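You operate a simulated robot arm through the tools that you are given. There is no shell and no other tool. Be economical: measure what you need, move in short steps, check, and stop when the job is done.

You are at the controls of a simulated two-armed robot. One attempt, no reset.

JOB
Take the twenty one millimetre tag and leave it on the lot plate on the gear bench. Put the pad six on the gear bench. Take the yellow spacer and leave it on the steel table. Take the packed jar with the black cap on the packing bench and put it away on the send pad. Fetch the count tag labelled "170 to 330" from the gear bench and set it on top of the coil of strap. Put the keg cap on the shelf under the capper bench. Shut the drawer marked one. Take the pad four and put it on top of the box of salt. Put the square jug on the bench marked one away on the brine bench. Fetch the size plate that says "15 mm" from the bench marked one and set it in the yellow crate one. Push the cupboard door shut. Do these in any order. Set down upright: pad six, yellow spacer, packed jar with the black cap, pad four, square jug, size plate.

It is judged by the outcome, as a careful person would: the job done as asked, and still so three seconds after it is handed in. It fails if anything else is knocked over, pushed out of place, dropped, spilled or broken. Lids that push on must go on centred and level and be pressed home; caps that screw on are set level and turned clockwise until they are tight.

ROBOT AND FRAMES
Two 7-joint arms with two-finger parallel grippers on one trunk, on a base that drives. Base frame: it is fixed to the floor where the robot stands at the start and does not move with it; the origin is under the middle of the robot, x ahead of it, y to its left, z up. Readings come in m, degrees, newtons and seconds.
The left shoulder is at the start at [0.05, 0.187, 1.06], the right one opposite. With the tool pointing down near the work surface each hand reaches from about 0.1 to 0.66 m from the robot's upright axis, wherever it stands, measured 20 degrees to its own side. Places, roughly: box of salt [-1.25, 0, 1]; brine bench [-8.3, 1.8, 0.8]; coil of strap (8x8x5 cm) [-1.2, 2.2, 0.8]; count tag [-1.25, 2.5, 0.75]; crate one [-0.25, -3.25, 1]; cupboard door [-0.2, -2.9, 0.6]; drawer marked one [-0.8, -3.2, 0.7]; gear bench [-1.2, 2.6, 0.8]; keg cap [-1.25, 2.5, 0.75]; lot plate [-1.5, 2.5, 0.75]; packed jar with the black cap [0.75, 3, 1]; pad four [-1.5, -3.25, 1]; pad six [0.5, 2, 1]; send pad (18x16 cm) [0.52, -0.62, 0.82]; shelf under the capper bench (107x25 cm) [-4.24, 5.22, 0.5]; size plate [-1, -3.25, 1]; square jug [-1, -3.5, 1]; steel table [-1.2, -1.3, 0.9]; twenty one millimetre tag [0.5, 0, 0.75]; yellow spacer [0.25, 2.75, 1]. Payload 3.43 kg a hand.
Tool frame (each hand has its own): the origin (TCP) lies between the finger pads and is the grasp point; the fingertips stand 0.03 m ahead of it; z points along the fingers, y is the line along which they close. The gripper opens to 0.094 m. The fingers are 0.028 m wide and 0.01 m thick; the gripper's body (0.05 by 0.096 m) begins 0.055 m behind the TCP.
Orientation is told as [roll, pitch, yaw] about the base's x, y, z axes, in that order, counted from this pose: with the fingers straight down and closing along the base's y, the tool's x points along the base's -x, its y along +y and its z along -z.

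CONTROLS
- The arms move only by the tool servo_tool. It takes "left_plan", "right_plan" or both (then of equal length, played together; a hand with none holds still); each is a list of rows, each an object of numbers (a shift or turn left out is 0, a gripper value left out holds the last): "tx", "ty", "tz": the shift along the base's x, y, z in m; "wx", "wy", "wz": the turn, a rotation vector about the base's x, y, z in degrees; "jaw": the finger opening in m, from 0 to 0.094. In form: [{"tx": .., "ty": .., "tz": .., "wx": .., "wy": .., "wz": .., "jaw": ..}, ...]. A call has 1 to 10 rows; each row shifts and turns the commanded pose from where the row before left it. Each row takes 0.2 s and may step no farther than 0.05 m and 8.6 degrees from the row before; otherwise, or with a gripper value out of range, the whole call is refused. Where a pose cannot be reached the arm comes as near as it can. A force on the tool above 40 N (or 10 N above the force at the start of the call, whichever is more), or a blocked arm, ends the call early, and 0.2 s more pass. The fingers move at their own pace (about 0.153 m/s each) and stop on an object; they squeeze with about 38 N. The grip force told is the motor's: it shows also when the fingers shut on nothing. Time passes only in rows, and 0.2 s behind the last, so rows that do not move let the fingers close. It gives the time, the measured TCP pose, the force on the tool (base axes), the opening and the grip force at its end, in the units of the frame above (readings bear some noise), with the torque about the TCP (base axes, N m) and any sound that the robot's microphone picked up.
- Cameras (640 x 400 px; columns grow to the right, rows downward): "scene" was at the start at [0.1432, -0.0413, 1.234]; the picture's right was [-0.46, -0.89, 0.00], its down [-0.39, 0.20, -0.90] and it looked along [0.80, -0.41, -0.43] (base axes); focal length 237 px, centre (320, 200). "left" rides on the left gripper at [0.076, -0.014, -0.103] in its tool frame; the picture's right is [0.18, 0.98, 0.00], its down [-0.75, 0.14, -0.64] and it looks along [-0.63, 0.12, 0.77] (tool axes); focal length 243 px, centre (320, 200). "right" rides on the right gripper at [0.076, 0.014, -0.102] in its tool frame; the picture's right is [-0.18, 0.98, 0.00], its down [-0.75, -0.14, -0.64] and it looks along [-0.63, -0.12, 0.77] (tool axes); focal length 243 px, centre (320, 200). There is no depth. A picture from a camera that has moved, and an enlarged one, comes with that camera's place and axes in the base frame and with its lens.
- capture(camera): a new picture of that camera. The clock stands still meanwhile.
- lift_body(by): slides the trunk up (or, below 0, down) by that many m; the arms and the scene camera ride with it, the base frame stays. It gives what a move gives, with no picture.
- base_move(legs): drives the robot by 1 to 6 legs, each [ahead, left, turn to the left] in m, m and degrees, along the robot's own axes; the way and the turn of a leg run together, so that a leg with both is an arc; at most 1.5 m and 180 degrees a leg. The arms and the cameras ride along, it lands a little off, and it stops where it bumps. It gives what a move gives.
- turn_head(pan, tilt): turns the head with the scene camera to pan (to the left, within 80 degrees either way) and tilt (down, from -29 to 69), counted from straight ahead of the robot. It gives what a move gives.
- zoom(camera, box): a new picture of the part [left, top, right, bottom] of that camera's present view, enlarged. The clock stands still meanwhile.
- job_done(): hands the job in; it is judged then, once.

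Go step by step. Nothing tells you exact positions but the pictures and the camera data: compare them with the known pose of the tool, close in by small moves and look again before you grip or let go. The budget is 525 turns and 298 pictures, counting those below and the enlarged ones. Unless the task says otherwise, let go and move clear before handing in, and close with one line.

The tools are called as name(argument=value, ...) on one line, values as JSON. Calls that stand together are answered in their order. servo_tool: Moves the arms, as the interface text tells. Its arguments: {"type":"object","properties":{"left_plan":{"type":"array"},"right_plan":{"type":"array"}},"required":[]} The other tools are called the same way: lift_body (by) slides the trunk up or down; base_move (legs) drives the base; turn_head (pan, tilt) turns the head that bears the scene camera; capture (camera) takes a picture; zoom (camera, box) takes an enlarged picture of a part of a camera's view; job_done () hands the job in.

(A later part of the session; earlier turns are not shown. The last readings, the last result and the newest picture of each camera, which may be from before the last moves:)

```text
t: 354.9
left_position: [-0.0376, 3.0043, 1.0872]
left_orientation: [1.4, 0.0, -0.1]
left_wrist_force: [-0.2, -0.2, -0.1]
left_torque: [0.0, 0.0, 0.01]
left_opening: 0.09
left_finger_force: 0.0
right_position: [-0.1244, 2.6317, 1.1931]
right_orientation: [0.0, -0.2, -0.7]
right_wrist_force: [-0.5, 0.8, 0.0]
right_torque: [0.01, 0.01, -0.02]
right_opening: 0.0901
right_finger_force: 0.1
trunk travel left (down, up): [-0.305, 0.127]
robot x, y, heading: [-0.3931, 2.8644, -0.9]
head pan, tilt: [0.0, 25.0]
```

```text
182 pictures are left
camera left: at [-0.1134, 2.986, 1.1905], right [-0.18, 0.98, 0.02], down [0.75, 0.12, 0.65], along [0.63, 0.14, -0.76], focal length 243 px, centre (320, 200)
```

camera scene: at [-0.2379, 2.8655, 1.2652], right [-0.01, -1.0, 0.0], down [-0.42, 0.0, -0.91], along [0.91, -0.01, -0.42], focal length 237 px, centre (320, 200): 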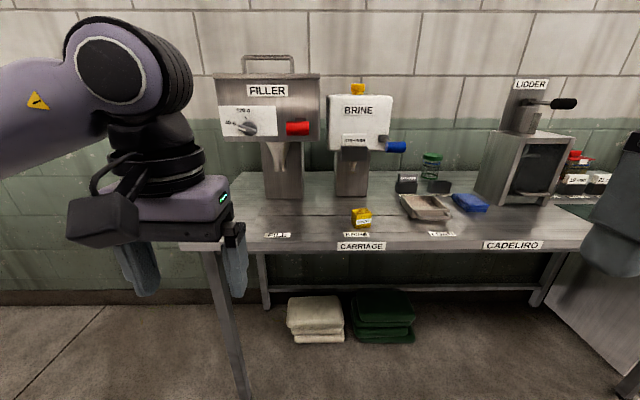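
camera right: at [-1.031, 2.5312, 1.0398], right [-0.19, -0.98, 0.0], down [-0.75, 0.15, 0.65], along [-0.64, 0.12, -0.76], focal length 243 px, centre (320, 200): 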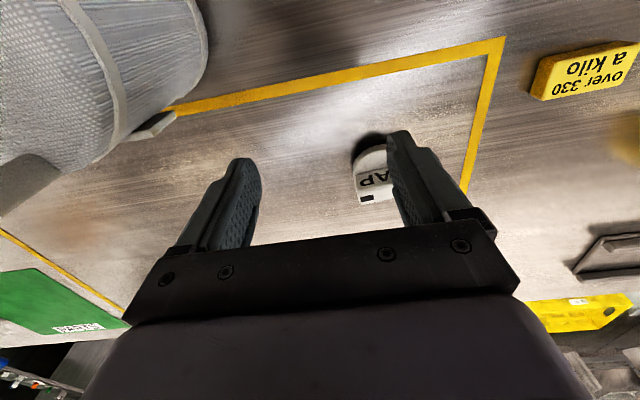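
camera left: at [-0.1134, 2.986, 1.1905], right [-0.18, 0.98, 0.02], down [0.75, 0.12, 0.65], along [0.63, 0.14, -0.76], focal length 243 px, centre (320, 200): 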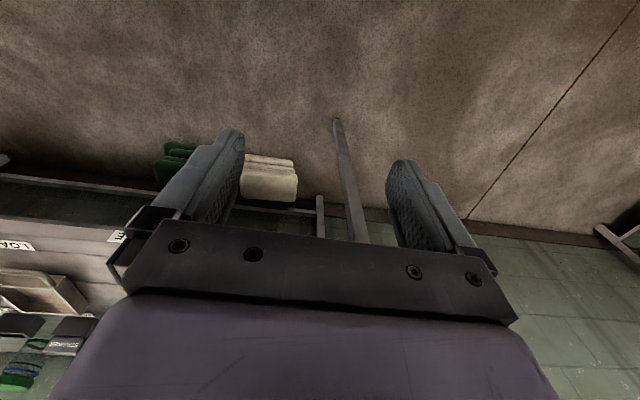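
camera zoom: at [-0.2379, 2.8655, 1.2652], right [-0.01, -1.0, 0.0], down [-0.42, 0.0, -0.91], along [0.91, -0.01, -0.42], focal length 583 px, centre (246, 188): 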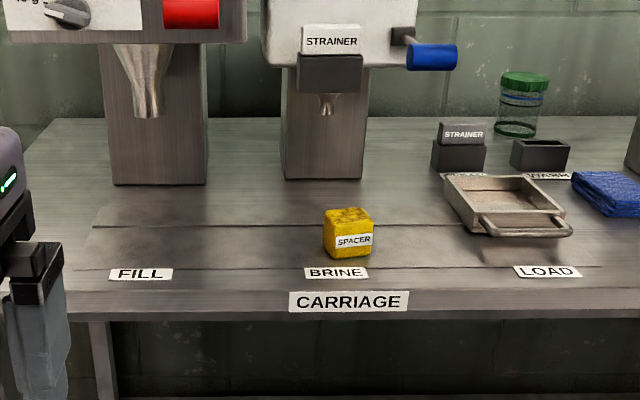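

Yellow spacer at about (0.36, 2.74). Approach it with the right hand.

servo_tool(left_plan=[{"tx": -0.04}, {"tx": -0.04}, {"ty": 0.02}], right_plan=[{"tx": 0.03}, {"tx": 0.03, "ty": 0.03}, {"ty": 0.03}])

base_move(legs=[[0.31, 0.03, 0.7]])

turn_head(pan=-15, tilt=45)

capture(camera="scene")

capture(camera="right")

```text
t: 355.7
left_position: [-0.1174, 3.0244, 1.0877]
left_orientation: [1.3, 0.0, 0.0]
left_wrist_force: [-0.7, 0.6, 0.3]
left_torque: [-0.02, 0.01, 0.0]
left_opening: 0.09
left_finger_force: 0.0
right_position: [-0.0625, 2.6926, 1.1919]
right_orientation: [0.1, -0.2, -0.6]
right_wrist_force: [0.7, -1.4, -0.8]
right_torque: [-0.01, 0.02, 0.03]
right_opening: 0.0901
right_finger_force: 0.0
trunk travel left (down, up): [-0.305, 0.127]
robot x, y, heading: [-0.3905, 2.8659, -0.5]
head pan, tilt: [0.0, 25.0]
```

```text
t: 357.8
left_position: [0.1889, 3.0544, 1.0872]
left_orientation: [1.4, 0.0, 0.6]
left_wrist_force: [-0.5, -0.6, -0.1]
left_torque: [-0.04, 0.03, 0.03]
left_opening: 0.0901
left_finger_force: 0.1
right_position: [0.2476, 2.7226, 1.1929]
right_orientation: [0.0, -0.2, -0.2]
right_wrist_force: [-0.7, -0.6, 0.9]
right_torque: [0.01, 0.02, -0.01]
right_opening: 0.0899
right_finger_force: 0.1
trunk travel left (down, up): [-0.305, 0.127]
robot x, y, heading: [-0.0843, 2.8913, -0.1]
head pan, tilt: [0.0, 25.0]
```

```text
t: 358.6
left_position: [0.1894, 3.0554, 1.0871]
left_orientation: [1.4, 0.0, 0.6]
left_wrist_force: [0.6, -0.1, -0.5]
left_torque: [-0.02, 0.0, 0.0]
left_opening: 0.0901
left_finger_force: 0.1
right_position: [0.2476, 2.723, 1.1926]
right_orientation: [0.0, -0.3, 0.0]
right_wrist_force: [-0.6, -0.4, 0.4]
right_torque: [0.0, 0.0, -0.02]
right_opening: 0.0899
right_finger_force: 0.1
trunk travel left (down, up): [-0.305, 0.127]
robot x, y, heading: [-0.0828, 2.8938, -0.0]
head pan, tilt: [-15.0, 45.0]
```

```text
181 pictures are left
camera scene: at [0.0568, 2.8745, 1.2347], right [-0.26, -0.97, 0.0], down [-0.68, 0.18, -0.71], along [0.68, -0.18, -0.71], focal length 237 px, centre (320, 200)
```

scene: 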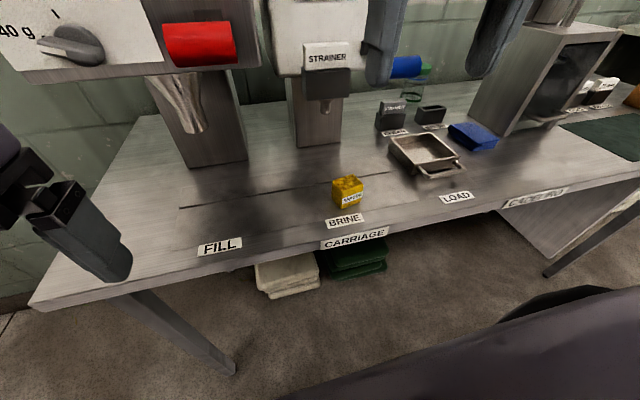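

```text
180 pictures are left
camera right: at [0.1697, 2.7365, 1.2937], right [0.19, 0.98, 0.0], down [0.75, -0.14, 0.65], along [0.63, -0.12, -0.76], focal length 243 px, centre (320, 200)
```

right: 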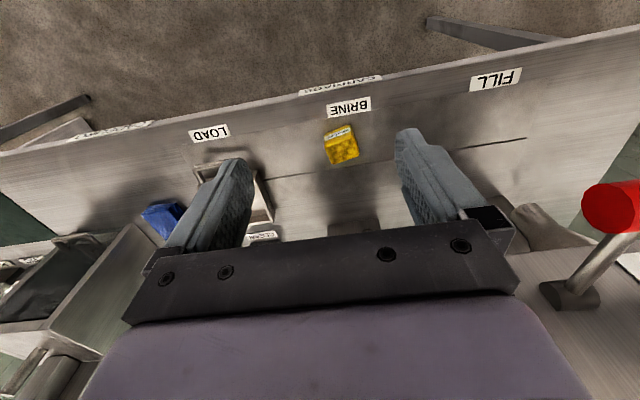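

servo_tool(right_plan=[{"tx": 0.035, "ty": 0.005}, {"tx": 0.035, "ty": 0.005}, {"tx": 0.033, "ty": 0.005}, {"tz": -0.045}, {"tz": -0.045}, {"tz": -0.045}, {"tz": -0.03}, {}])

capture(camera="right")

capture(camera="scene")

```text
t: 360.4
left_position: [0.1872, 3.0546, 1.0883]
left_orientation: [1.4, 0.0, 0.6]
left_wrist_force: [0.3, -0.3, -0.1]
left_torque: [-0.03, -0.03, 0.0]
left_opening: 0.0899
left_finger_force: 0.0
right_position: [0.3313, 2.7074, 1.0138]
right_orientation: [0.0, -0.3, 0.0]
right_wrist_force: [0.4, -1.0, -0.1]
right_torque: [-0.03, -0.02, -0.02]
right_opening: 0.0901
right_finger_force: 0.1
right hand out of reach, approached as far as the arm can: row 2, 3
trunk travel left (down, up): [-0.305, 0.127]
robot x, y, heading: [-0.0842, 2.8972, -0.1]
head pan, tilt: [-15.0, 45.0]
```

```text
179 pictures are left
camera right: at [0.2541, 2.7212, 1.1147], right [0.18, 0.98, 0.0], down [0.75, -0.14, 0.65], along [0.63, -0.12, -0.76], focal length 243 px, centre (320, 200)
```

right: 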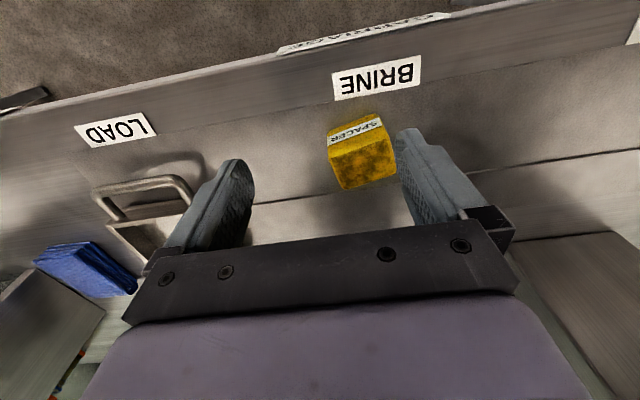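

```text
178 pictures are left
camera scene: at [0.0567, 2.8744, 1.2346], right [-0.26, -0.97, 0.0], down [-0.68, 0.18, -0.71], along [0.68, -0.18, -0.71], focal length 237 px, centre (320, 200)
```

scene: 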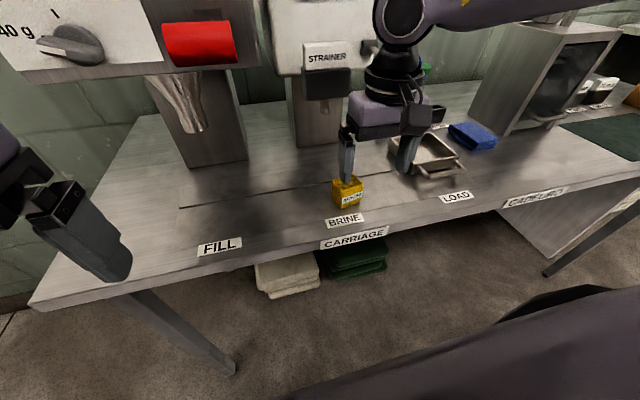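

servo_tool(right_plan=[{"ty": 0.029}, {"tx": 0.022}, {}])

zoom(camera="right", box=[160, 60, 480, 260])

zoom(camera="scene", box=[260, 60, 460, 260])

```text
t: 361.2
left_position: [0.1885, 3.0549, 1.0867]
left_orientation: [1.5, 0.0, 0.6]
left_wrist_force: [-0.3, 0.0, -0.2]
left_torque: [-0.01, -0.04, -0.02]
left_opening: 0.0904
left_finger_force: 0.1
right_position: [0.3525, 2.7359, 1.0132]
right_orientation: [0.0, -0.3, -0.1]
right_wrist_force: [-0.2, 0.5, 0.9]
right_torque: [0.01, -0.04, -0.01]
right_opening: 0.09
right_finger_force: 0.0
trunk travel left (down, up): [-0.305, 0.127]
robot x, y, heading: [-0.0832, 2.8948, -0.2]
head pan, tilt: [-15.0, 45.0]
```

```text
2.00 times, centred on (320, 160) of right
camera zoom: at [0.276, 2.7496, 1.115], right [0.19, 0.98, 0.0], down [0.75, -0.14, 0.65], along [0.63, -0.12, -0.76], focal length 485 px, centre (320, 280)
```

zoom: 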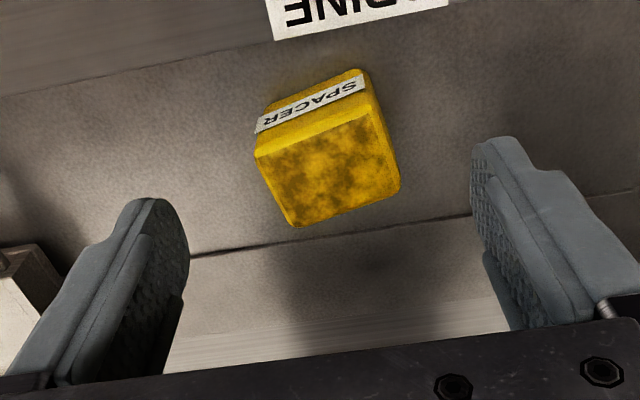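

```text
2.00 times, centred on (360, 160) of scene
camera zoom: at [0.0567, 2.8744, 1.2346], right [-0.26, -0.97, 0.0], down [-0.68, 0.18, -0.71], along [0.68, -0.18, -0.71], focal length 474 px, centre (240, 280)
```

zoom: 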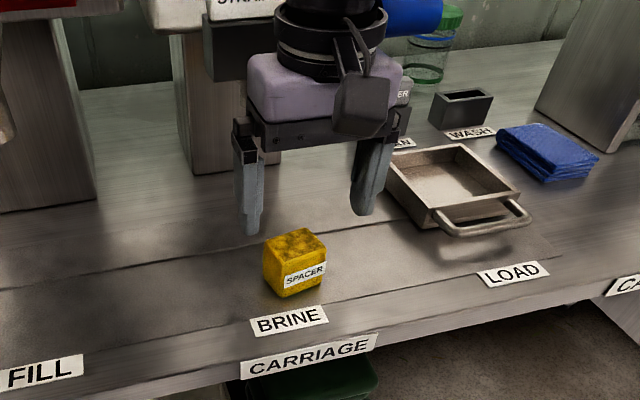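

servo_tool(right_plan=[{"wz": 6, "tx": 0.003, "ty": 0.002}, {"wz": 6}, {"tz": -0.03}, {"tz": -0.03}, {"tz": -0.012}, {}])

zoom(camera="right", box=[160, 60, 480, 260])

```text
t: 362.6
left_position: [0.1886, 3.0568, 1.0872]
left_orientation: [1.4, 0.0, 0.6]
left_wrist_force: [-0.2, 0.2, 0.2]
left_torque: [0.0, 0.01, -0.03]
left_opening: 0.0901
left_finger_force: 0.0
right_position: [0.3553, 2.7381, 0.9422]
right_orientation: [0.1, -0.3, 11.9]
right_wrist_force: [-0.4, -0.2, 0.2]
right_torque: [0.0, -0.01, 0.0]
right_opening: 0.0899
right_finger_force: 0.0
trunk travel left (down, up): [-0.305, 0.127]
robot x, y, heading: [-0.0849, 2.8953, -0.0]
head pan, tilt: [-15.0, 45.0]
```

```text
2.00 times, centred on (320, 160) of right
camera zoom: at [0.2769, 2.7361, 1.0435], right [-0.02, 1.0, 0.0], down [0.76, 0.02, 0.65], along [0.65, 0.02, -0.76], focal length 485 px, centre (320, 280)
```

zoom: 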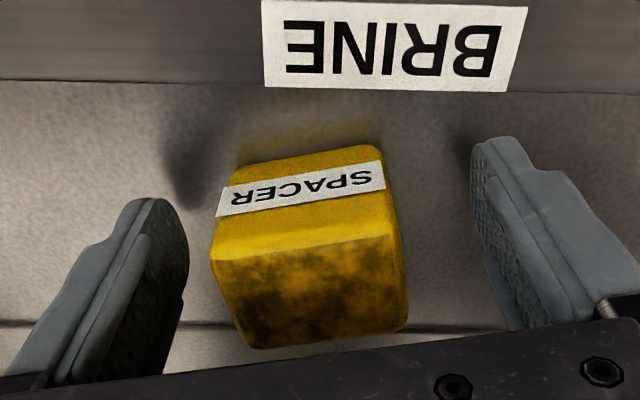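

servo_tool(right_plan=[{"jaw": 0.03}, {}, {}, {"tz": 0.03}, {"tz": 0.04}, {"tz": 0.04, "tx": -0.02}])

capture(camera="right")

```text
t: 364.0
left_position: [0.1864, 3.0552, 1.0872]
left_orientation: [1.3, -0.1, 0.5]
left_wrist_force: [0.7, 0.3, -1.3]
left_torque: [0.02, 0.03, -0.01]
left_opening: 0.0899
left_finger_force: 0.0
right_position: [0.3339, 2.7394, 1.053]
right_orientation: [-0.1, -0.2, 12.1]
right_wrist_force: [0.4, 0.0, -0.4]
right_torque: [-0.03, 0.0, -0.01]
right_opening: 0.0537
right_finger_force: 38.2
trunk travel left (down, up): [-0.305, 0.127]
robot x, y, heading: [-0.0786, 2.8979, -0.2]
head pan, tilt: [-15.0, 45.0]
```

```text
174 pictures are left
camera right: at [0.2554, 2.7369, 1.1543], right [-0.02, 1.0, 0.0], down [0.76, 0.02, 0.65], along [0.64, 0.02, -0.76], focal length 243 px, centre (320, 200)
```

right: 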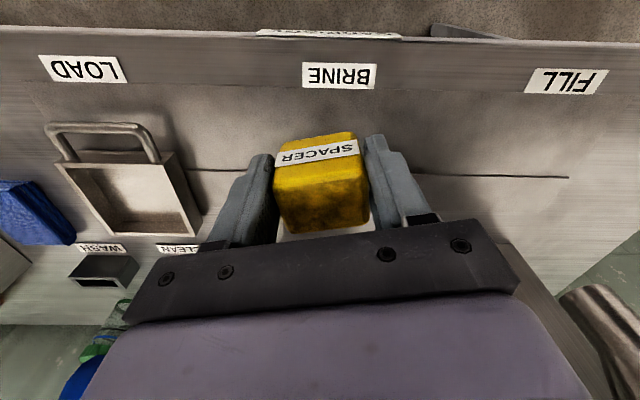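

Spacer held. Now look for the black-capped jar to the left of the filler.

base_move(legs=[[-0.25, 0, 0], [0, 0.55, 0]])

turn_head(pan=0, tilt=25)

capture(camera="scene")

```text
t: 370.7
left_position: [-0.0604, 3.6033, 1.0879]
left_orientation: [1.2, 0.0, 0.7]
left_wrist_force: [-0.7, 0.2, 0.5]
left_torque: [-0.01, 0.0, 0.02]
left_opening: 0.09
left_finger_force: 0.0
right_position: [0.0846, 3.287, 1.0527]
right_orientation: [-0.1, -0.2, 12.0]
right_wrist_force: [0.2, -0.8, -0.2]
right_torque: [0.0, 0.0, -0.02]
right_opening: 0.0535
right_finger_force: 38.1
trunk travel left (down, up): [-0.305, 0.127]
robot x, y, heading: [-0.3342, 3.4444, -0.1]
head pan, tilt: [-15.0, 45.0]
```

```text
t: 371.6
left_position: [-0.061, 3.6039, 1.0872]
left_orientation: [1.4, 0.0, 0.6]
left_wrist_force: [-0.3, 0.0, 0.8]
left_torque: [0.02, -0.01, 0.01]
left_opening: 0.0897
left_finger_force: 0.1
right_position: [0.0844, 3.2873, 1.0525]
right_orientation: [0.0, -0.2, 12.0]
right_wrist_force: [0.7, 0.3, -0.9]
right_torque: [0.01, -0.04, 0.02]
right_opening: 0.0536
right_finger_force: 38.1
trunk travel left (down, up): [-0.305, 0.127]
robot x, y, heading: [-0.3306, 3.4421, 0.1]
head pan, tilt: [0.0, 25.0]
```

```text
173 pictures are left
camera scene: at [-0.1787, 3.4437, 1.2651], right [0.0, -1.0, 0.0], down [-0.42, 0.0, -0.91], along [0.91, 0.0, -0.42], focal length 237 px, centre (320, 200)
```

scene: 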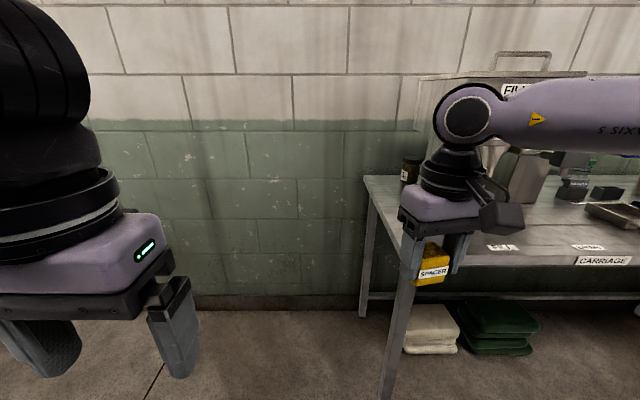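

zoom(camera="scene", box=[350, 120, 450, 220])

```text
4.00 times, centred on (400, 170) of scene
camera zoom: at [-0.1787, 3.4437, 1.2651], right [0.0, -1.0, 0.0], down [-0.42, 0.0, -0.91], along [0.91, 0.0, -0.42], focal length 947 px, centre (0, 320)
```

zoom: 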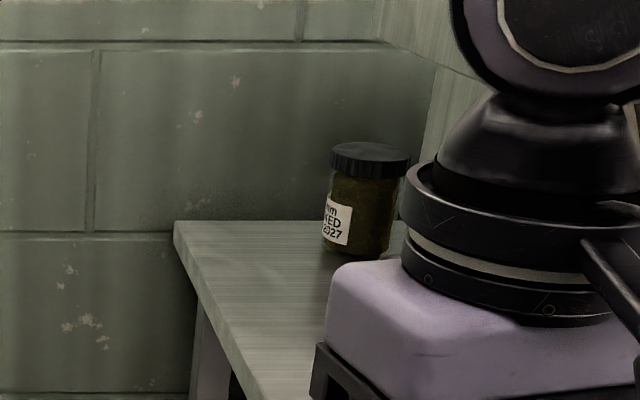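

The jar is at about (0.815, 3.046), beside the filler. I'll go to the north end and look from there.

base_move(legs=[[0, 0.4, 0], [0.4, 0, 0], [0, 0, -55]])

turn_head(pan=5, tilt=20)

capture(camera="scene")

```text
t: 380.2
left_position: [0.3525, 3.7098, 1.0869]
left_orientation: [1.4, 0.1, -54.7]
left_wrist_force: [0.4, -0.2, 0.4]
left_torque: [0.0, 0.02, -0.01]
left_opening: 0.0899
left_finger_force: 0.0
right_position: [0.176, 3.4111, 1.0534]
right_orientation: [-0.1, -0.4, -43.4]
right_wrist_force: [0.2, -0.2, 0.2]
right_torque: [0.02, 0.0, -0.01]
right_opening: 0.0533
right_finger_force: 37.8
trunk travel left (down, up): [-0.305, 0.127]
robot x, y, heading: [0.0674, 3.8443, -55.4]
head pan, tilt: [0.0, 25.0]
```

```text
t: 380.8
left_position: [0.3527, 3.7097, 1.0883]
left_orientation: [1.3, 0.0, -54.7]
left_wrist_force: [0.1, 0.1, 0.5]
left_torque: [-0.01, -0.01, 0.02]
left_opening: 0.0901
left_finger_force: 0.1
right_position: [0.1751, 3.409, 1.0525]
right_orientation: [-0.1, -0.3, -43.5]
right_wrist_force: [-0.7, -0.2, -0.5]
right_torque: [0.02, 0.0, -0.01]
right_opening: 0.0533
right_finger_force: 38.5
trunk travel left (down, up): [-0.305, 0.127]
robot x, y, heading: [0.0673, 3.8416, -55.3]
head pan, tilt: [5.0, 20.0]
```

```text
171 pictures are left
camera scene: at [0.1618, 3.7232, 1.2732], right [-0.77, -0.64, 0.0], down [-0.22, 0.26, -0.94], along [0.6, -0.72, -0.34], focal length 237 px, centre (320, 200)
```

scene: 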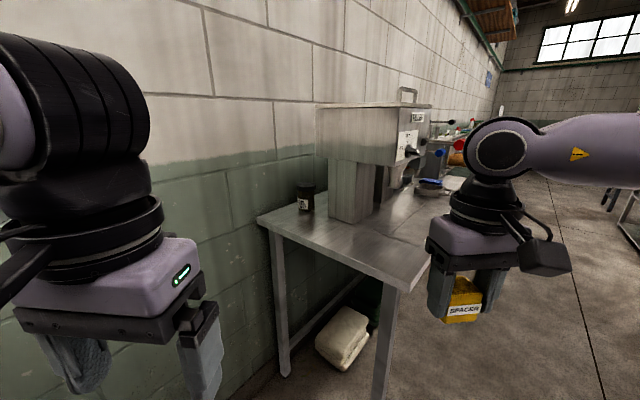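

The filler overhangs to the west of the jar, so I'll reach it from the north end with the left hand held flatter. Tilt the left hand here first.

servo_tool(left_plan=[{"wx": -6.55, "wy": -4.59}, {"wx": -6.55, "wy": -4.59}, {"wx": -6.55, "wy": -4.59}, {"wx": -6.55, "wy": -4.59}, {"wx": -6.55, "wy": -4.59}, {"wx": -6.55, "wy": -4.59}, {"wx": -6.55, "wy": -4.59}, {"wx": -6.55, "wy": -4.59}, {"jaw": 0.094}])

base_move(legs=[[0, 0, -20]])

turn_head(pan=0, tilt=25)

capture(camera="scene")

```text
t: 381.5
left_position: [0.3555, 3.7083, 1.0896]
left_orientation: [0.8, -16.8, -53.6]
left_wrist_force: [-0.2, -1.2, 0.6]
left_torque: [0.02, 0.0, 0.0]
left_opening: 0.09
left_finger_force: 0.0
right_position: [0.1756, 3.4094, 1.0521]
right_orientation: [0.0, -0.3, -43.4]
right_wrist_force: [-0.1, 1.0, -0.6]
right_torque: [-0.01, 0.01, -0.01]
right_opening: 0.0532
right_finger_force: 38.0
trunk travel left (down, up): [-0.305, 0.127]
robot x, y, heading: [0.0661, 3.8428, -55.4]
head pan, tilt: [5.0, 20.0]
stopped in row 3 (left hand): the force on the tool passed its limit at 69 N (the readings are from after the stop); the commanded pose is now the measured one
```

```text
t: 383.0
left_position: [0.2921, 3.6165, 1.0889]
left_orientation: [0.9, -16.9, -73.7]
left_wrist_force: [1.4, -1.4, -0.3]
left_torque: [0.08, 0.14, -0.11]
left_opening: 0.0901
left_finger_force: 0.1
right_position: [0.022, 3.3981, 1.0528]
right_orientation: [0.1, -0.3, -63.4]
right_wrist_force: [-0.2, -0.3, -0.4]
right_torque: [-0.02, 0.02, -0.01]
right_opening: 0.0534
right_finger_force: 38.0
trunk travel left (down, up): [-0.305, 0.127]
robot x, y, heading: [0.0646, 3.8436, -75.1]
head pan, tilt: [5.0, 20.0]
```

```text
t: 383.6
left_position: [0.2918, 3.6175, 1.0891]
left_orientation: [0.8, -16.8, -73.7]
left_wrist_force: [0.1, -0.6, 0.2]
left_torque: [0.04, 0.02, 0.01]
left_opening: 0.0898
left_finger_force: 0.0
right_position: [0.0222, 3.3987, 1.0528]
right_orientation: [0.0, -0.2, -63.4]
right_wrist_force: [-0.5, -0.9, -0.4]
right_torque: [-0.03, 0.02, -0.02]
right_opening: 0.0535
right_finger_force: 37.9
trunk travel left (down, up): [-0.305, 0.127]
robot x, y, heading: [0.0675, 3.8445, -75.2]
head pan, tilt: [0.0, 25.0]
```

```text
170 pictures are left
camera scene: at [0.1074, 3.6973, 1.2652], right [-0.97, -0.25, 0.0], down [-0.11, 0.41, -0.91], along [0.23, -0.88, -0.42], focal length 237 px, centre (320, 200)
```

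scene: 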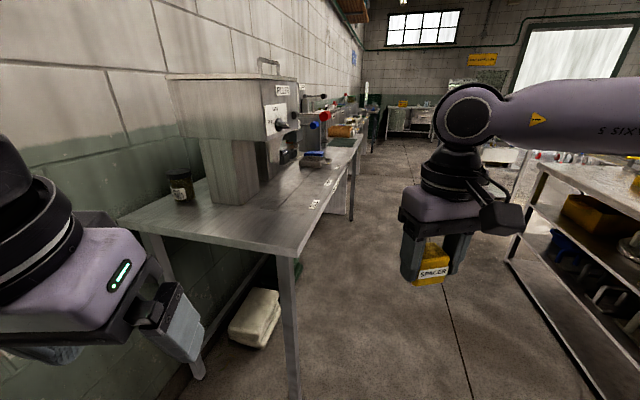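

Tilting so close touched my own torso; extend first, then tilt.

servo_tool(left_plan=[{"tx": 0.011, "ty": -0.044}, {"tx": 0.011, "ty": -0.044}, {"tx": 0.011, "ty": -0.044}, {"tx": 0.004, "ty": -0.02, "wx": -7.7, "wy": -2.0}, {"wx": -7.7, "wy": -2.0}, {"wx": -7.7, "wy": -2.0}, {"wx": -7.7, "wy": -2.0}, {"wx": -7.7, "wy": -2.0}, {"wx": -7.7, "wy": -2.0}, {"jaw": 0.094}])

capture(camera="scene")

```text
t: 385.8
left_position: [0.3277, 3.4646, 1.0884]
left_orientation: [-2.3, -64.5, -71.5]
left_wrist_force: [-0.4, 0.3, 0.1]
left_torque: [-0.02, -0.04, 0.02]
left_opening: 0.0941
left_finger_force: 0.1
right_position: [0.0213, 3.3992, 1.0515]
right_orientation: [0.0, -0.3, -63.4]
right_wrist_force: [0.5, 0.0, -1.1]
right_torque: [0.01, 0.03, -0.02]
right_opening: 0.0531
right_finger_force: 37.9
trunk travel left (down, up): [-0.305, 0.127]
robot x, y, heading: [0.0661, 3.8445, -75.5]
head pan, tilt: [0.0, 25.0]
```

```text
169 pictures are left
camera scene: at [0.1073, 3.6973, 1.2652], right [-0.97, -0.25, 0.0], down [-0.11, 0.41, -0.91], along [0.23, -0.88, -0.42], focal length 237 px, centre (320, 200)
```

scene: 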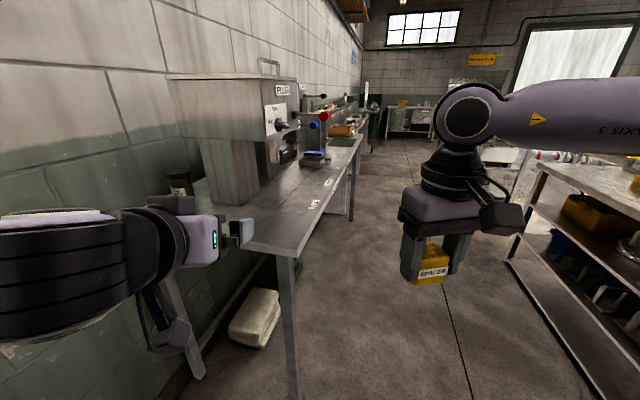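

base_move(legs=[[0, 0.25, 0]])

turn_head(pan=60, tilt=25)

capture(camera="scene")

```text
t: 388.6
left_position: [0.5711, 3.5298, 1.0896]
left_orientation: [-2.1, -64.4, -71.4]
left_wrist_force: [0.0, -0.3, -0.7]
left_torque: [0.04, -0.02, 0.02]
left_opening: 0.0939
left_finger_force: 0.1
right_position: [0.2667, 3.463, 1.0524]
right_orientation: [0.0, -0.2, -63.2]
right_wrist_force: [0.7, 0.0, -0.3]
right_torque: [-0.03, -0.01, 0.02]
right_opening: 0.0532
right_finger_force: 37.9
trunk travel left (down, up): [-0.305, 0.127]
robot x, y, heading: [0.3084, 3.9027, -75.4]
head pan, tilt: [0.0, 25.0]
```

```text
t: 389.9
left_position: [0.5711, 3.5311, 1.0889]
left_orientation: [-2.2, -64.4, -71.4]
left_wrist_force: [-0.6, 0.0, -0.1]
left_torque: [-0.01, -0.01, 0.06]
left_opening: 0.0939
left_finger_force: 0.0
right_position: [0.2663, 3.4627, 1.0532]
right_orientation: [0.0, -0.3, -63.2]
right_wrist_force: [0.7, 0.7, -0.5]
right_torque: [0.04, 0.0, 0.02]
right_opening: 0.0534
right_finger_force: 37.5
trunk travel left (down, up): [-0.305, 0.127]
robot x, y, heading: [0.3076, 3.9088, -75.2]
head pan, tilt: [60.0, 25.0]
```

```text
168 pictures are left
camera scene: at [0.4156, 3.8264, 1.2652], right [-0.26, -0.97, 0.0], down [-0.41, 0.11, -0.91], along [0.87, -0.24, -0.42], focal length 237 px, centre (320, 200)
```

scene: 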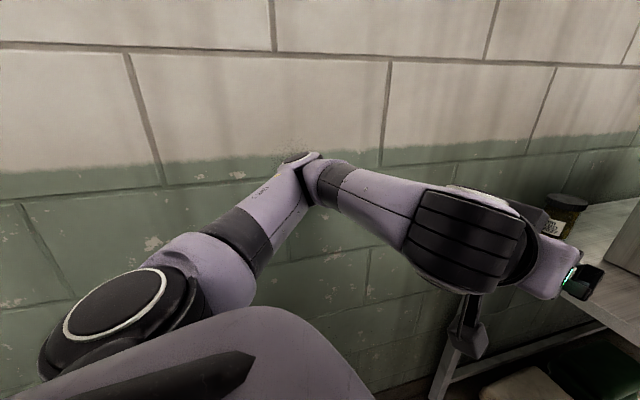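

Elbow has room if I stay near x≈0.36. Advance 0.28 m and look through both cameras.

base_move(legs=[[0.27, 0, 0]])

turn_head(pan=25, tilt=30)

capture(camera="scene")

capture(camera="left")

```text
t: 392.0
left_position: [0.6106, 3.2852, 1.1105]
left_orientation: [1.2, -66.6, -73.7]
left_wrist_force: [-0.2, -0.1, 0.0]
left_torque: [0.0, -0.01, -0.01]
left_opening: 0.094
left_finger_force: 0.0
right_position: [0.3068, 3.2143, 1.059]
right_orientation: [1.4, -1.7, -62.7]
right_wrist_force: [-0.7, -0.2, -1.4]
right_torque: [0.01, -0.01, 0.03]
right_opening: 0.0531
right_finger_force: 38.3
trunk travel left (down, up): [-0.305, 0.127]
robot x, y, heading: [0.3681, 3.6472, -74.6]
head pan, tilt: [60.0, 25.0]
stopped in leg 1: the robot was blocked; the commanded pose is now the measured one
```

```text
t: 393.0
left_position: [0.6103, 3.2843, 1.1089]
left_orientation: [1.5, -66.6, -74.1]
left_wrist_force: [0.8, -0.5, -0.3]
left_torque: [-0.01, -0.04, 0.02]
left_opening: 0.0941
left_finger_force: 0.1
right_position: [0.3052, 3.2159, 1.0578]
right_orientation: [1.4, -2.0, -62.7]
right_wrist_force: [0.4, 0.1, -0.5]
right_torque: [0.03, 0.03, 0.02]
right_opening: 0.0531
right_finger_force: 38.0
trunk travel left (down, up): [-0.305, 0.127]
robot x, y, heading: [0.3695, 3.6507, -74.5]
head pan, tilt: [25.0, 30.0]
```

```text
167 pictures are left
camera scene: at [0.4152, 3.5386, 1.261], right [-0.76, -0.65, -0.02], down [-0.29, 0.37, -0.88], along [0.58, -0.67, -0.47], focal length 237 px, centre (320, 200)
```

scene: 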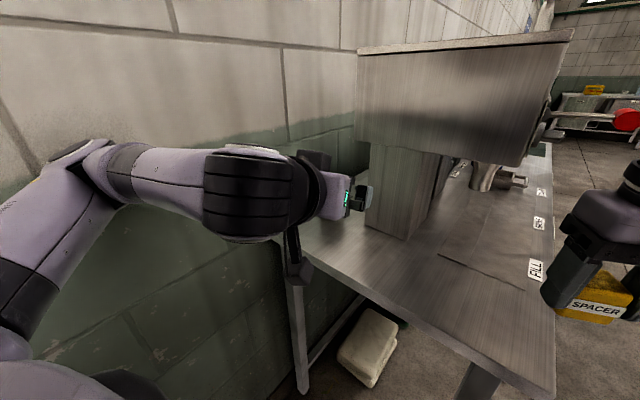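

```text
166 pictures are left
camera left: at [0.5604, 3.3987, 1.0811], right [0.92, 0.36, -0.16], down [0.04, 0.32, 0.95], along [0.39, -0.88, 0.28], focal length 243 px, centre (320, 200)
```

left: 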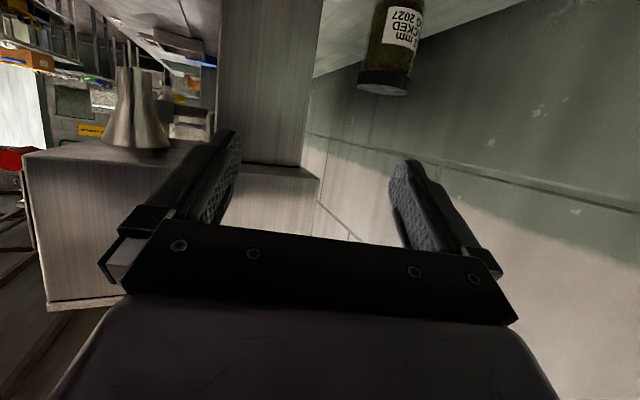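

I was blocked, probably the left elbow at the wall. Back off and re-check.

base_move(legs=[[-0.1, -0.08, 0]])

turn_head(pan=60, tilt=30)

capture(camera="scene")

```text
t: 394.3
left_position: [0.5351, 3.348, 1.0923]
left_orientation: [-2.3, -64.8, -70.6]
left_wrist_force: [-0.6, -0.3, 0.1]
left_torque: [0.03, 0.0, 0.01]
left_opening: 0.094
left_finger_force: 0.1
right_position: [0.2276, 3.2785, 1.0528]
right_orientation: [0.2, -0.2, -62.7]
right_wrist_force: [0.3, 0.7, -0.9]
right_torque: [-0.02, 0.03, -0.02]
right_opening: 0.0529
right_finger_force: 37.4
trunk travel left (down, up): [-0.305, 0.127]
robot x, y, heading: [0.271, 3.7247, -74.7]
head pan, tilt: [25.0, 30.0]
```

```text
t: 395.4
left_position: [0.5355, 3.3482, 1.0926]
left_orientation: [-2.4, -64.7, -70.5]
left_wrist_force: [-0.7, -0.4, 0.4]
left_torque: [-0.02, 0.01, 0.01]
left_opening: 0.0939
left_finger_force: 0.2
right_position: [0.2293, 3.279, 1.0525]
right_orientation: [0.2, -0.2, -62.7]
right_wrist_force: [0.3, -0.7, -1.0]
right_torque: [-0.03, -0.02, 0.0]
right_opening: 0.0531
right_finger_force: 37.5
trunk travel left (down, up): [-0.305, 0.127]
robot x, y, heading: [0.2691, 3.7227, -74.7]
head pan, tilt: [60.0, 30.0]
```

```text
165 pictures are left
camera scene: at [0.3747, 3.6444, 1.2572], right [-0.25, -0.97, 0.0], down [-0.48, 0.13, -0.87], along [0.84, -0.22, -0.5], focal length 237 px, centre (320, 200)
```

scene: 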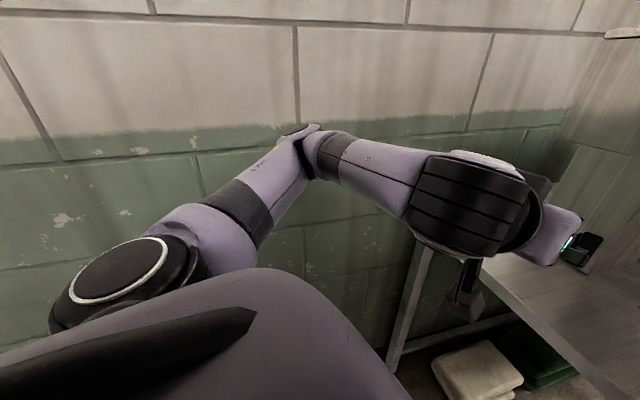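

servo_tool(left_plan=[{"tx": 0.04, "ty": -0.005, "tz": -0.01}, {"tx": 0.04, "ty": -0.005, "tz": -0.01}, {"tx": 0.04, "ty": -0.01, "tz": -0.01}, {"tx": 0.04, "ty": -0.01, "tz": -0.01}, {"tx": 0.04, "ty": -0.01, "tz": -0.01}, {"tx": 0.04, "ty": -0.01, "tz": -0.01}, {}])

capture(camera="scene")

capture(camera="left")

```text
t: 396.9
left_position: [0.776, 3.2976, 1.0333]
left_orientation: [-2.4, -64.8, -70.7]
left_wrist_force: [0.1, 1.1, 0.1]
left_torque: [0.0, -0.01, 0.01]
left_opening: 0.0938
left_finger_force: 0.1
right_position: [0.2294, 3.279, 1.0519]
right_orientation: [0.1, -0.2, -62.7]
right_wrist_force: [-1.0, 0.1, -0.8]
right_torque: [0.04, 0.0, -0.01]
right_opening: 0.0533
right_finger_force: 38.0
trunk travel left (down, up): [-0.305, 0.127]
robot x, y, heading: [0.2672, 3.7242, -74.4]
head pan, tilt: [60.0, 30.0]
```

```text
164 pictures are left
camera scene: at [0.3746, 3.6445, 1.2572], right [-0.25, -0.97, 0.0], down [-0.48, 0.13, -0.87], along [0.84, -0.22, -0.5], focal length 237 px, centre (320, 200)
```

scene: 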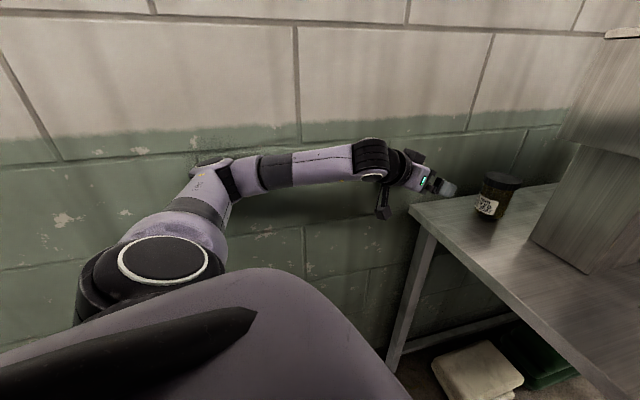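

```text
163 pictures are left
camera left: at [0.7255, 3.4116, 1.0093], right [0.91, 0.37, -0.18], down [0.07, 0.3, 0.95], along [0.4, -0.88, 0.24], focal length 243 px, centre (320, 200)
```

left: 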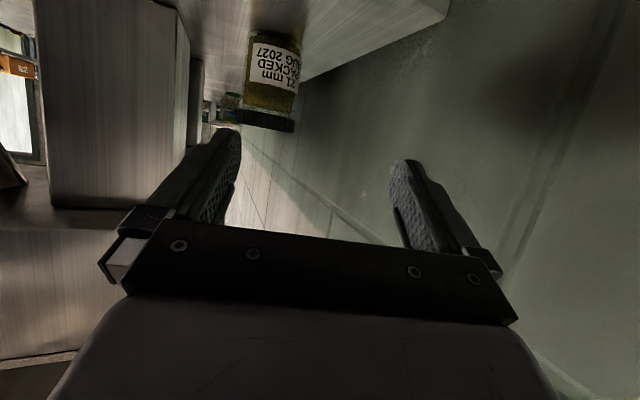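

Elbow is clear now; jar at ≈(0.788, 3.05). Advance the base 0.1 m and line up.

base_move(legs=[[0.1, 0, 0]])

servo_tool(left_plan=[{"tx": -0.03, "tz": -0.01}, {"tx": -0.03, "ty": -0.005, "tz": -0.02}, {}])

capture(camera="left")

capture(camera="scene")

```text
t: 398.1
left_position: [0.7929, 3.2078, 1.0418]
left_orientation: [-0.9, -65.2, -71.7]
left_wrist_force: [0.6, -0.5, 1.1]
left_torque: [-0.04, 0.01, -0.05]
left_opening: 0.094
left_finger_force: 0.1
right_position: [0.2457, 3.1881, 1.0543]
right_orientation: [0.4, -1.0, -62.7]
right_wrist_force: [0.3, -0.1, -0.4]
right_torque: [-0.02, 0.0, 0.0]
right_opening: 0.0533
right_finger_force: 38.1
trunk travel left (down, up): [-0.305, 0.127]
robot x, y, heading: [0.2959, 3.6275, -74.3]
head pan, tilt: [60.0, 30.0]
```

```text
t: 398.9
left_position: [0.7367, 3.1992, 1.0099]
left_orientation: [-1.2, -65.2, -71.2]
left_wrist_force: [0.5, 0.0, 0.1]
left_torque: [0.01, 0.0, 0.0]
left_opening: 0.094
left_finger_force: 0.0
right_position: [0.2487, 3.1861, 1.0533]
right_orientation: [0.3, -0.6, -62.8]
right_wrist_force: [-0.4, -0.2, -0.3]
right_torque: [0.0, 0.03, 0.0]
right_opening: 0.053
right_finger_force: 38.7
trunk travel left (down, up): [-0.305, 0.127]
robot x, y, heading: [0.2922, 3.6297, -74.8]
head pan, tilt: [60.0, 30.0]
```

```text
162 pictures are left
camera left: at [0.6857, 3.314, 0.9848], right [0.91, 0.37, -0.18], down [0.06, 0.3, 0.95], along [0.4, -0.88, 0.25], focal length 243 px, centre (320, 200)
```

left: 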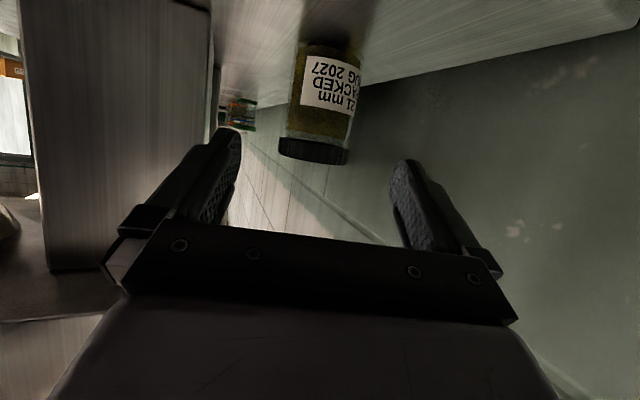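

```text
161 pictures are left
camera scene: at [0.3922, 3.5525, 1.2584], right [-0.25, -0.97, 0.0], down [-0.48, 0.12, -0.87], along [0.84, -0.22, -0.49], focal length 237 px, centre (320, 200)
```

scene: 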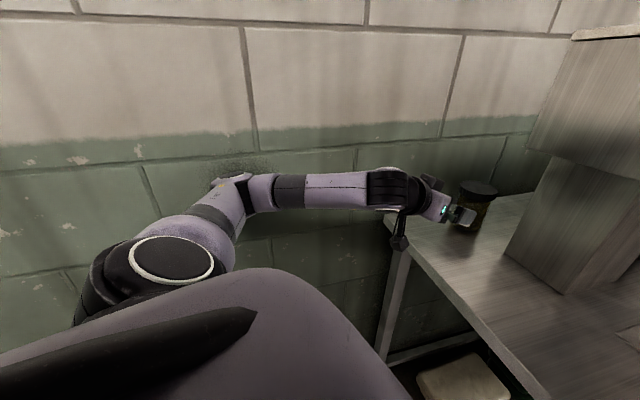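

base_move(legs=[[-0.035, 0, 0]])

servo_tool(left_plan=[{"tx": 0.0, "ty": -0.03, "tz": -0.02}, {"tx": 0.0, "tz": -0.015}, {}])

capture(camera="left")

```text
t: 399.8
left_position: [0.7336, 3.2319, 1.0045]
left_orientation: [-2.5, -64.7, -70.4]
left_wrist_force: [-0.5, -0.1, 0.1]
left_torque: [0.0, -0.04, 0.0]
left_opening: 0.0941
left_finger_force: 0.0
right_position: [0.2456, 3.2171, 1.0525]
right_orientation: [0.0, -0.3, -62.7]
right_wrist_force: [-0.5, 0.4, -0.9]
right_torque: [0.0, 0.03, 0.04]
right_opening: 0.0534
right_finger_force: 37.9
trunk travel left (down, up): [-0.305, 0.127]
robot x, y, heading: [0.2863, 3.6627, -74.7]
head pan, tilt: [60.0, 30.0]
```

```text
t: 400.6
left_position: [0.733, 3.2012, 0.9688]
left_orientation: [-2.4, -64.7, -70.4]
left_wrist_force: [-0.5, 0.3, 0.3]
left_torque: [0.0, -0.02, 0.0]
left_opening: 0.0939
left_finger_force: 0.0
right_position: [0.2459, 3.2181, 1.0524]
right_orientation: [0.1, -0.3, -62.7]
right_wrist_force: [-0.2, -0.5, -0.6]
right_torque: [0.01, -0.01, -0.01]
right_opening: 0.0533
right_finger_force: 37.9
trunk travel left (down, up): [-0.305, 0.127]
robot x, y, heading: [0.2877, 3.6617, -74.3]
head pan, tilt: [60.0, 30.0]
```

```text
160 pictures are left
camera left: at [0.6821, 3.315, 0.9453], right [0.91, 0.37, -0.18], down [0.07, 0.3, 0.95], along [0.41, -0.88, 0.24], focal length 243 px, centre (320, 200)
```

left: 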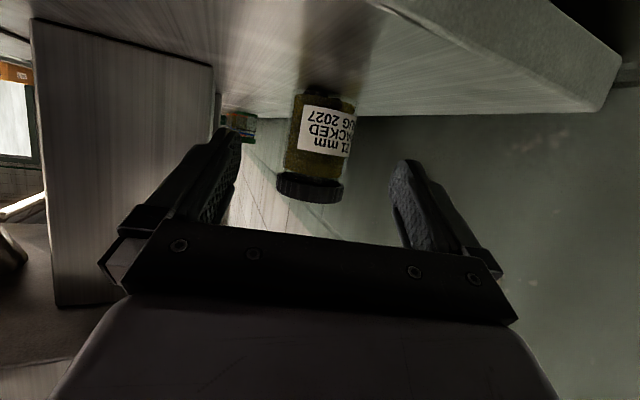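

Aligned. Slide in along the hand axis to the jar.

servo_tool(left_plan=[{"tx": 0.014, "ty": -0.037, "tz": -0.001}, {"tx": 0.014, "ty": -0.037, "tz": -0.001}, {"tx": 0.014, "ty": -0.035, "tz": -0.001}, {}])

capture(camera="left")

zoom(camera="scene", box=[380, 120, 560, 260])

```text
t: 401.6
left_position: [0.7744, 3.0921, 0.9653]
left_orientation: [-2.3, -64.7, -70.5]
left_wrist_force: [-0.1, 0.1, 0.2]
left_torque: [0.01, 0.0, -0.02]
left_opening: 0.094
left_finger_force: 0.0
right_position: [0.2461, 3.2165, 1.0527]
right_orientation: [0.1, -0.2, -62.8]
right_wrist_force: [-0.1, -0.6, -0.3]
right_torque: [0.02, 0.02, 0.0]
right_opening: 0.0534
right_finger_force: 38.2
trunk travel left (down, up): [-0.305, 0.127]
robot x, y, heading: [0.2872, 3.6631, -74.5]
head pan, tilt: [60.0, 30.0]
```

```text
159 pictures are left
camera left: at [0.7244, 3.2053, 0.9416], right [0.91, 0.37, -0.18], down [0.07, 0.29, 0.95], along [0.4, -0.88, 0.24], focal length 243 px, centre (320, 200)
```

left: 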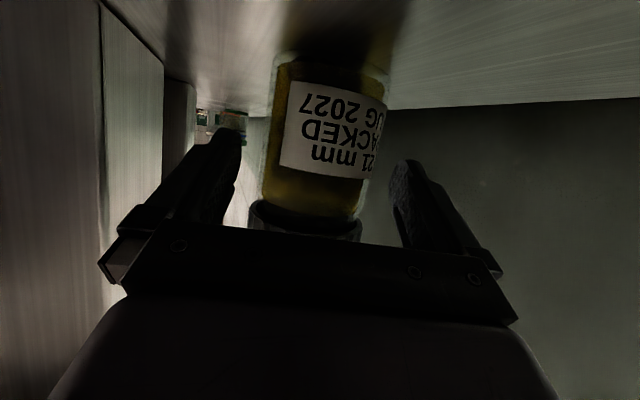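

```text
2.86 times, centred on (470, 190) of scene
camera zoom: at [0.3913, 3.5829, 1.2572], right [-0.25, -0.97, 0.0], down [-0.48, 0.13, -0.87], along [0.84, -0.22, -0.5], focal length 676 px, centre (-109, 229)
```

zoom: 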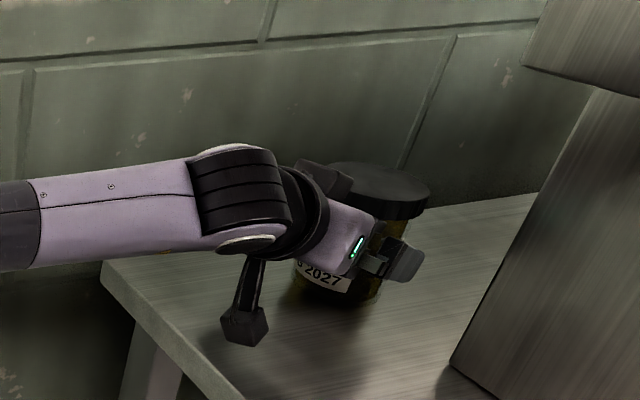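

servo_tool(left_plan=[{"tx": 0.009, "ty": -0.02}, {"tx": 0.007, "ty": -0.018}, {}])

capture(camera="left")

```text
t: 402.4
left_position: [0.7914, 3.0539, 0.9665]
left_orientation: [-2.4, -64.8, -70.4]
left_wrist_force: [0.8, 0.9, 0.7]
left_torque: [0.02, 0.01, -0.01]
left_opening: 0.094
left_finger_force: 0.1
right_position: [0.2464, 3.2179, 1.0525]
right_orientation: [0.0, -0.2, -62.7]
right_wrist_force: [0.2, 0.1, -1.0]
right_torque: [0.05, 0.01, 0.0]
right_opening: 0.0534
right_finger_force: 37.3
trunk travel left (down, up): [-0.305, 0.127]
robot x, y, heading: [0.2833, 3.6603, -74.7]
head pan, tilt: [60.0, 30.0]
```

```text
157 pictures are left
camera left: at [0.7396, 3.1677, 0.9422], right [0.91, 0.37, -0.18], down [0.07, 0.3, 0.95], along [0.4, -0.88, 0.24], focal length 243 px, centre (320, 200)
```

left: 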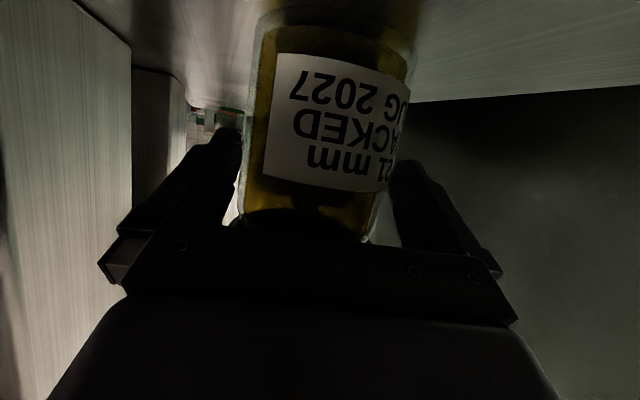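

servo_tool(left_plan=[{"jaw": 0.05}, {}, {}])

servo_tool(left_plan=[{"tz": 0.015}, {"tz": 0.02}, {"tz": 0.02}])

zoom(camera="scene", box=[380, 120, 560, 260])

```text
t: 403.2
left_position: [0.7893, 3.055, 0.9668]
left_orientation: [-2.3, -64.9, -70.5]
left_wrist_force: [0.7, -1.9, 2.5]
left_torque: [-0.19, -0.16, -0.03]
left_opening: 0.0756
left_finger_force: 38.1
right_position: [0.2457, 3.2163, 1.0541]
right_orientation: [0.1, -0.2, -62.8]
right_wrist_force: [-0.4, -0.1, 0.0]
right_torque: [0.0, 0.0, 0.03]
right_opening: 0.0533
right_finger_force: 37.9
trunk travel left (down, up): [-0.305, 0.127]
robot x, y, heading: [0.2865, 3.659, -74.3]
head pan, tilt: [60.0, 30.0]
```

```text
t: 404.0
left_position: [0.7912, 3.0532, 1.0209]
left_orientation: [-2.3, -64.7, -70.6]
left_wrist_force: [0.8, 0.0, -3.6]
left_torque: [-0.04, 0.0, -0.01]
left_opening: 0.0756
left_finger_force: 38.0
right_position: [0.2461, 3.2172, 1.0525]
right_orientation: [0.1, -0.2, -62.7]
right_wrist_force: [-0.4, -0.4, -0.7]
right_torque: [-0.01, 0.0, -0.02]
right_opening: 0.0529
right_finger_force: 38.2
trunk travel left (down, up): [-0.305, 0.127]
robot x, y, heading: [0.2847, 3.6635, -75.0]
head pan, tilt: [60.0, 30.0]
```

```text
2.86 times, centred on (470, 190) of scene
camera zoom: at [0.3914, 3.5827, 1.2571], right [-0.25, -0.97, 0.0], down [-0.48, 0.13, -0.87], along [0.84, -0.22, -0.5], focal length 676 px, centre (-109, 229)
```

zoom: 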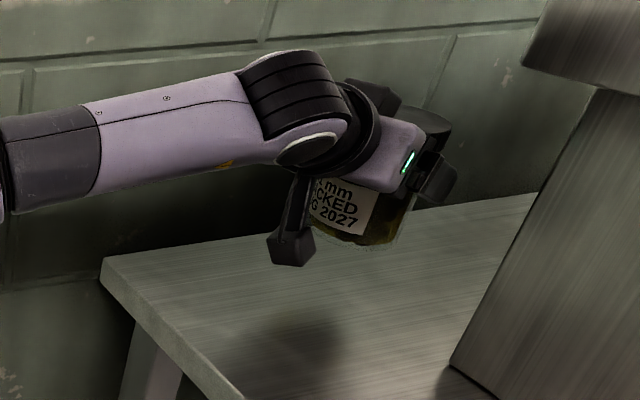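

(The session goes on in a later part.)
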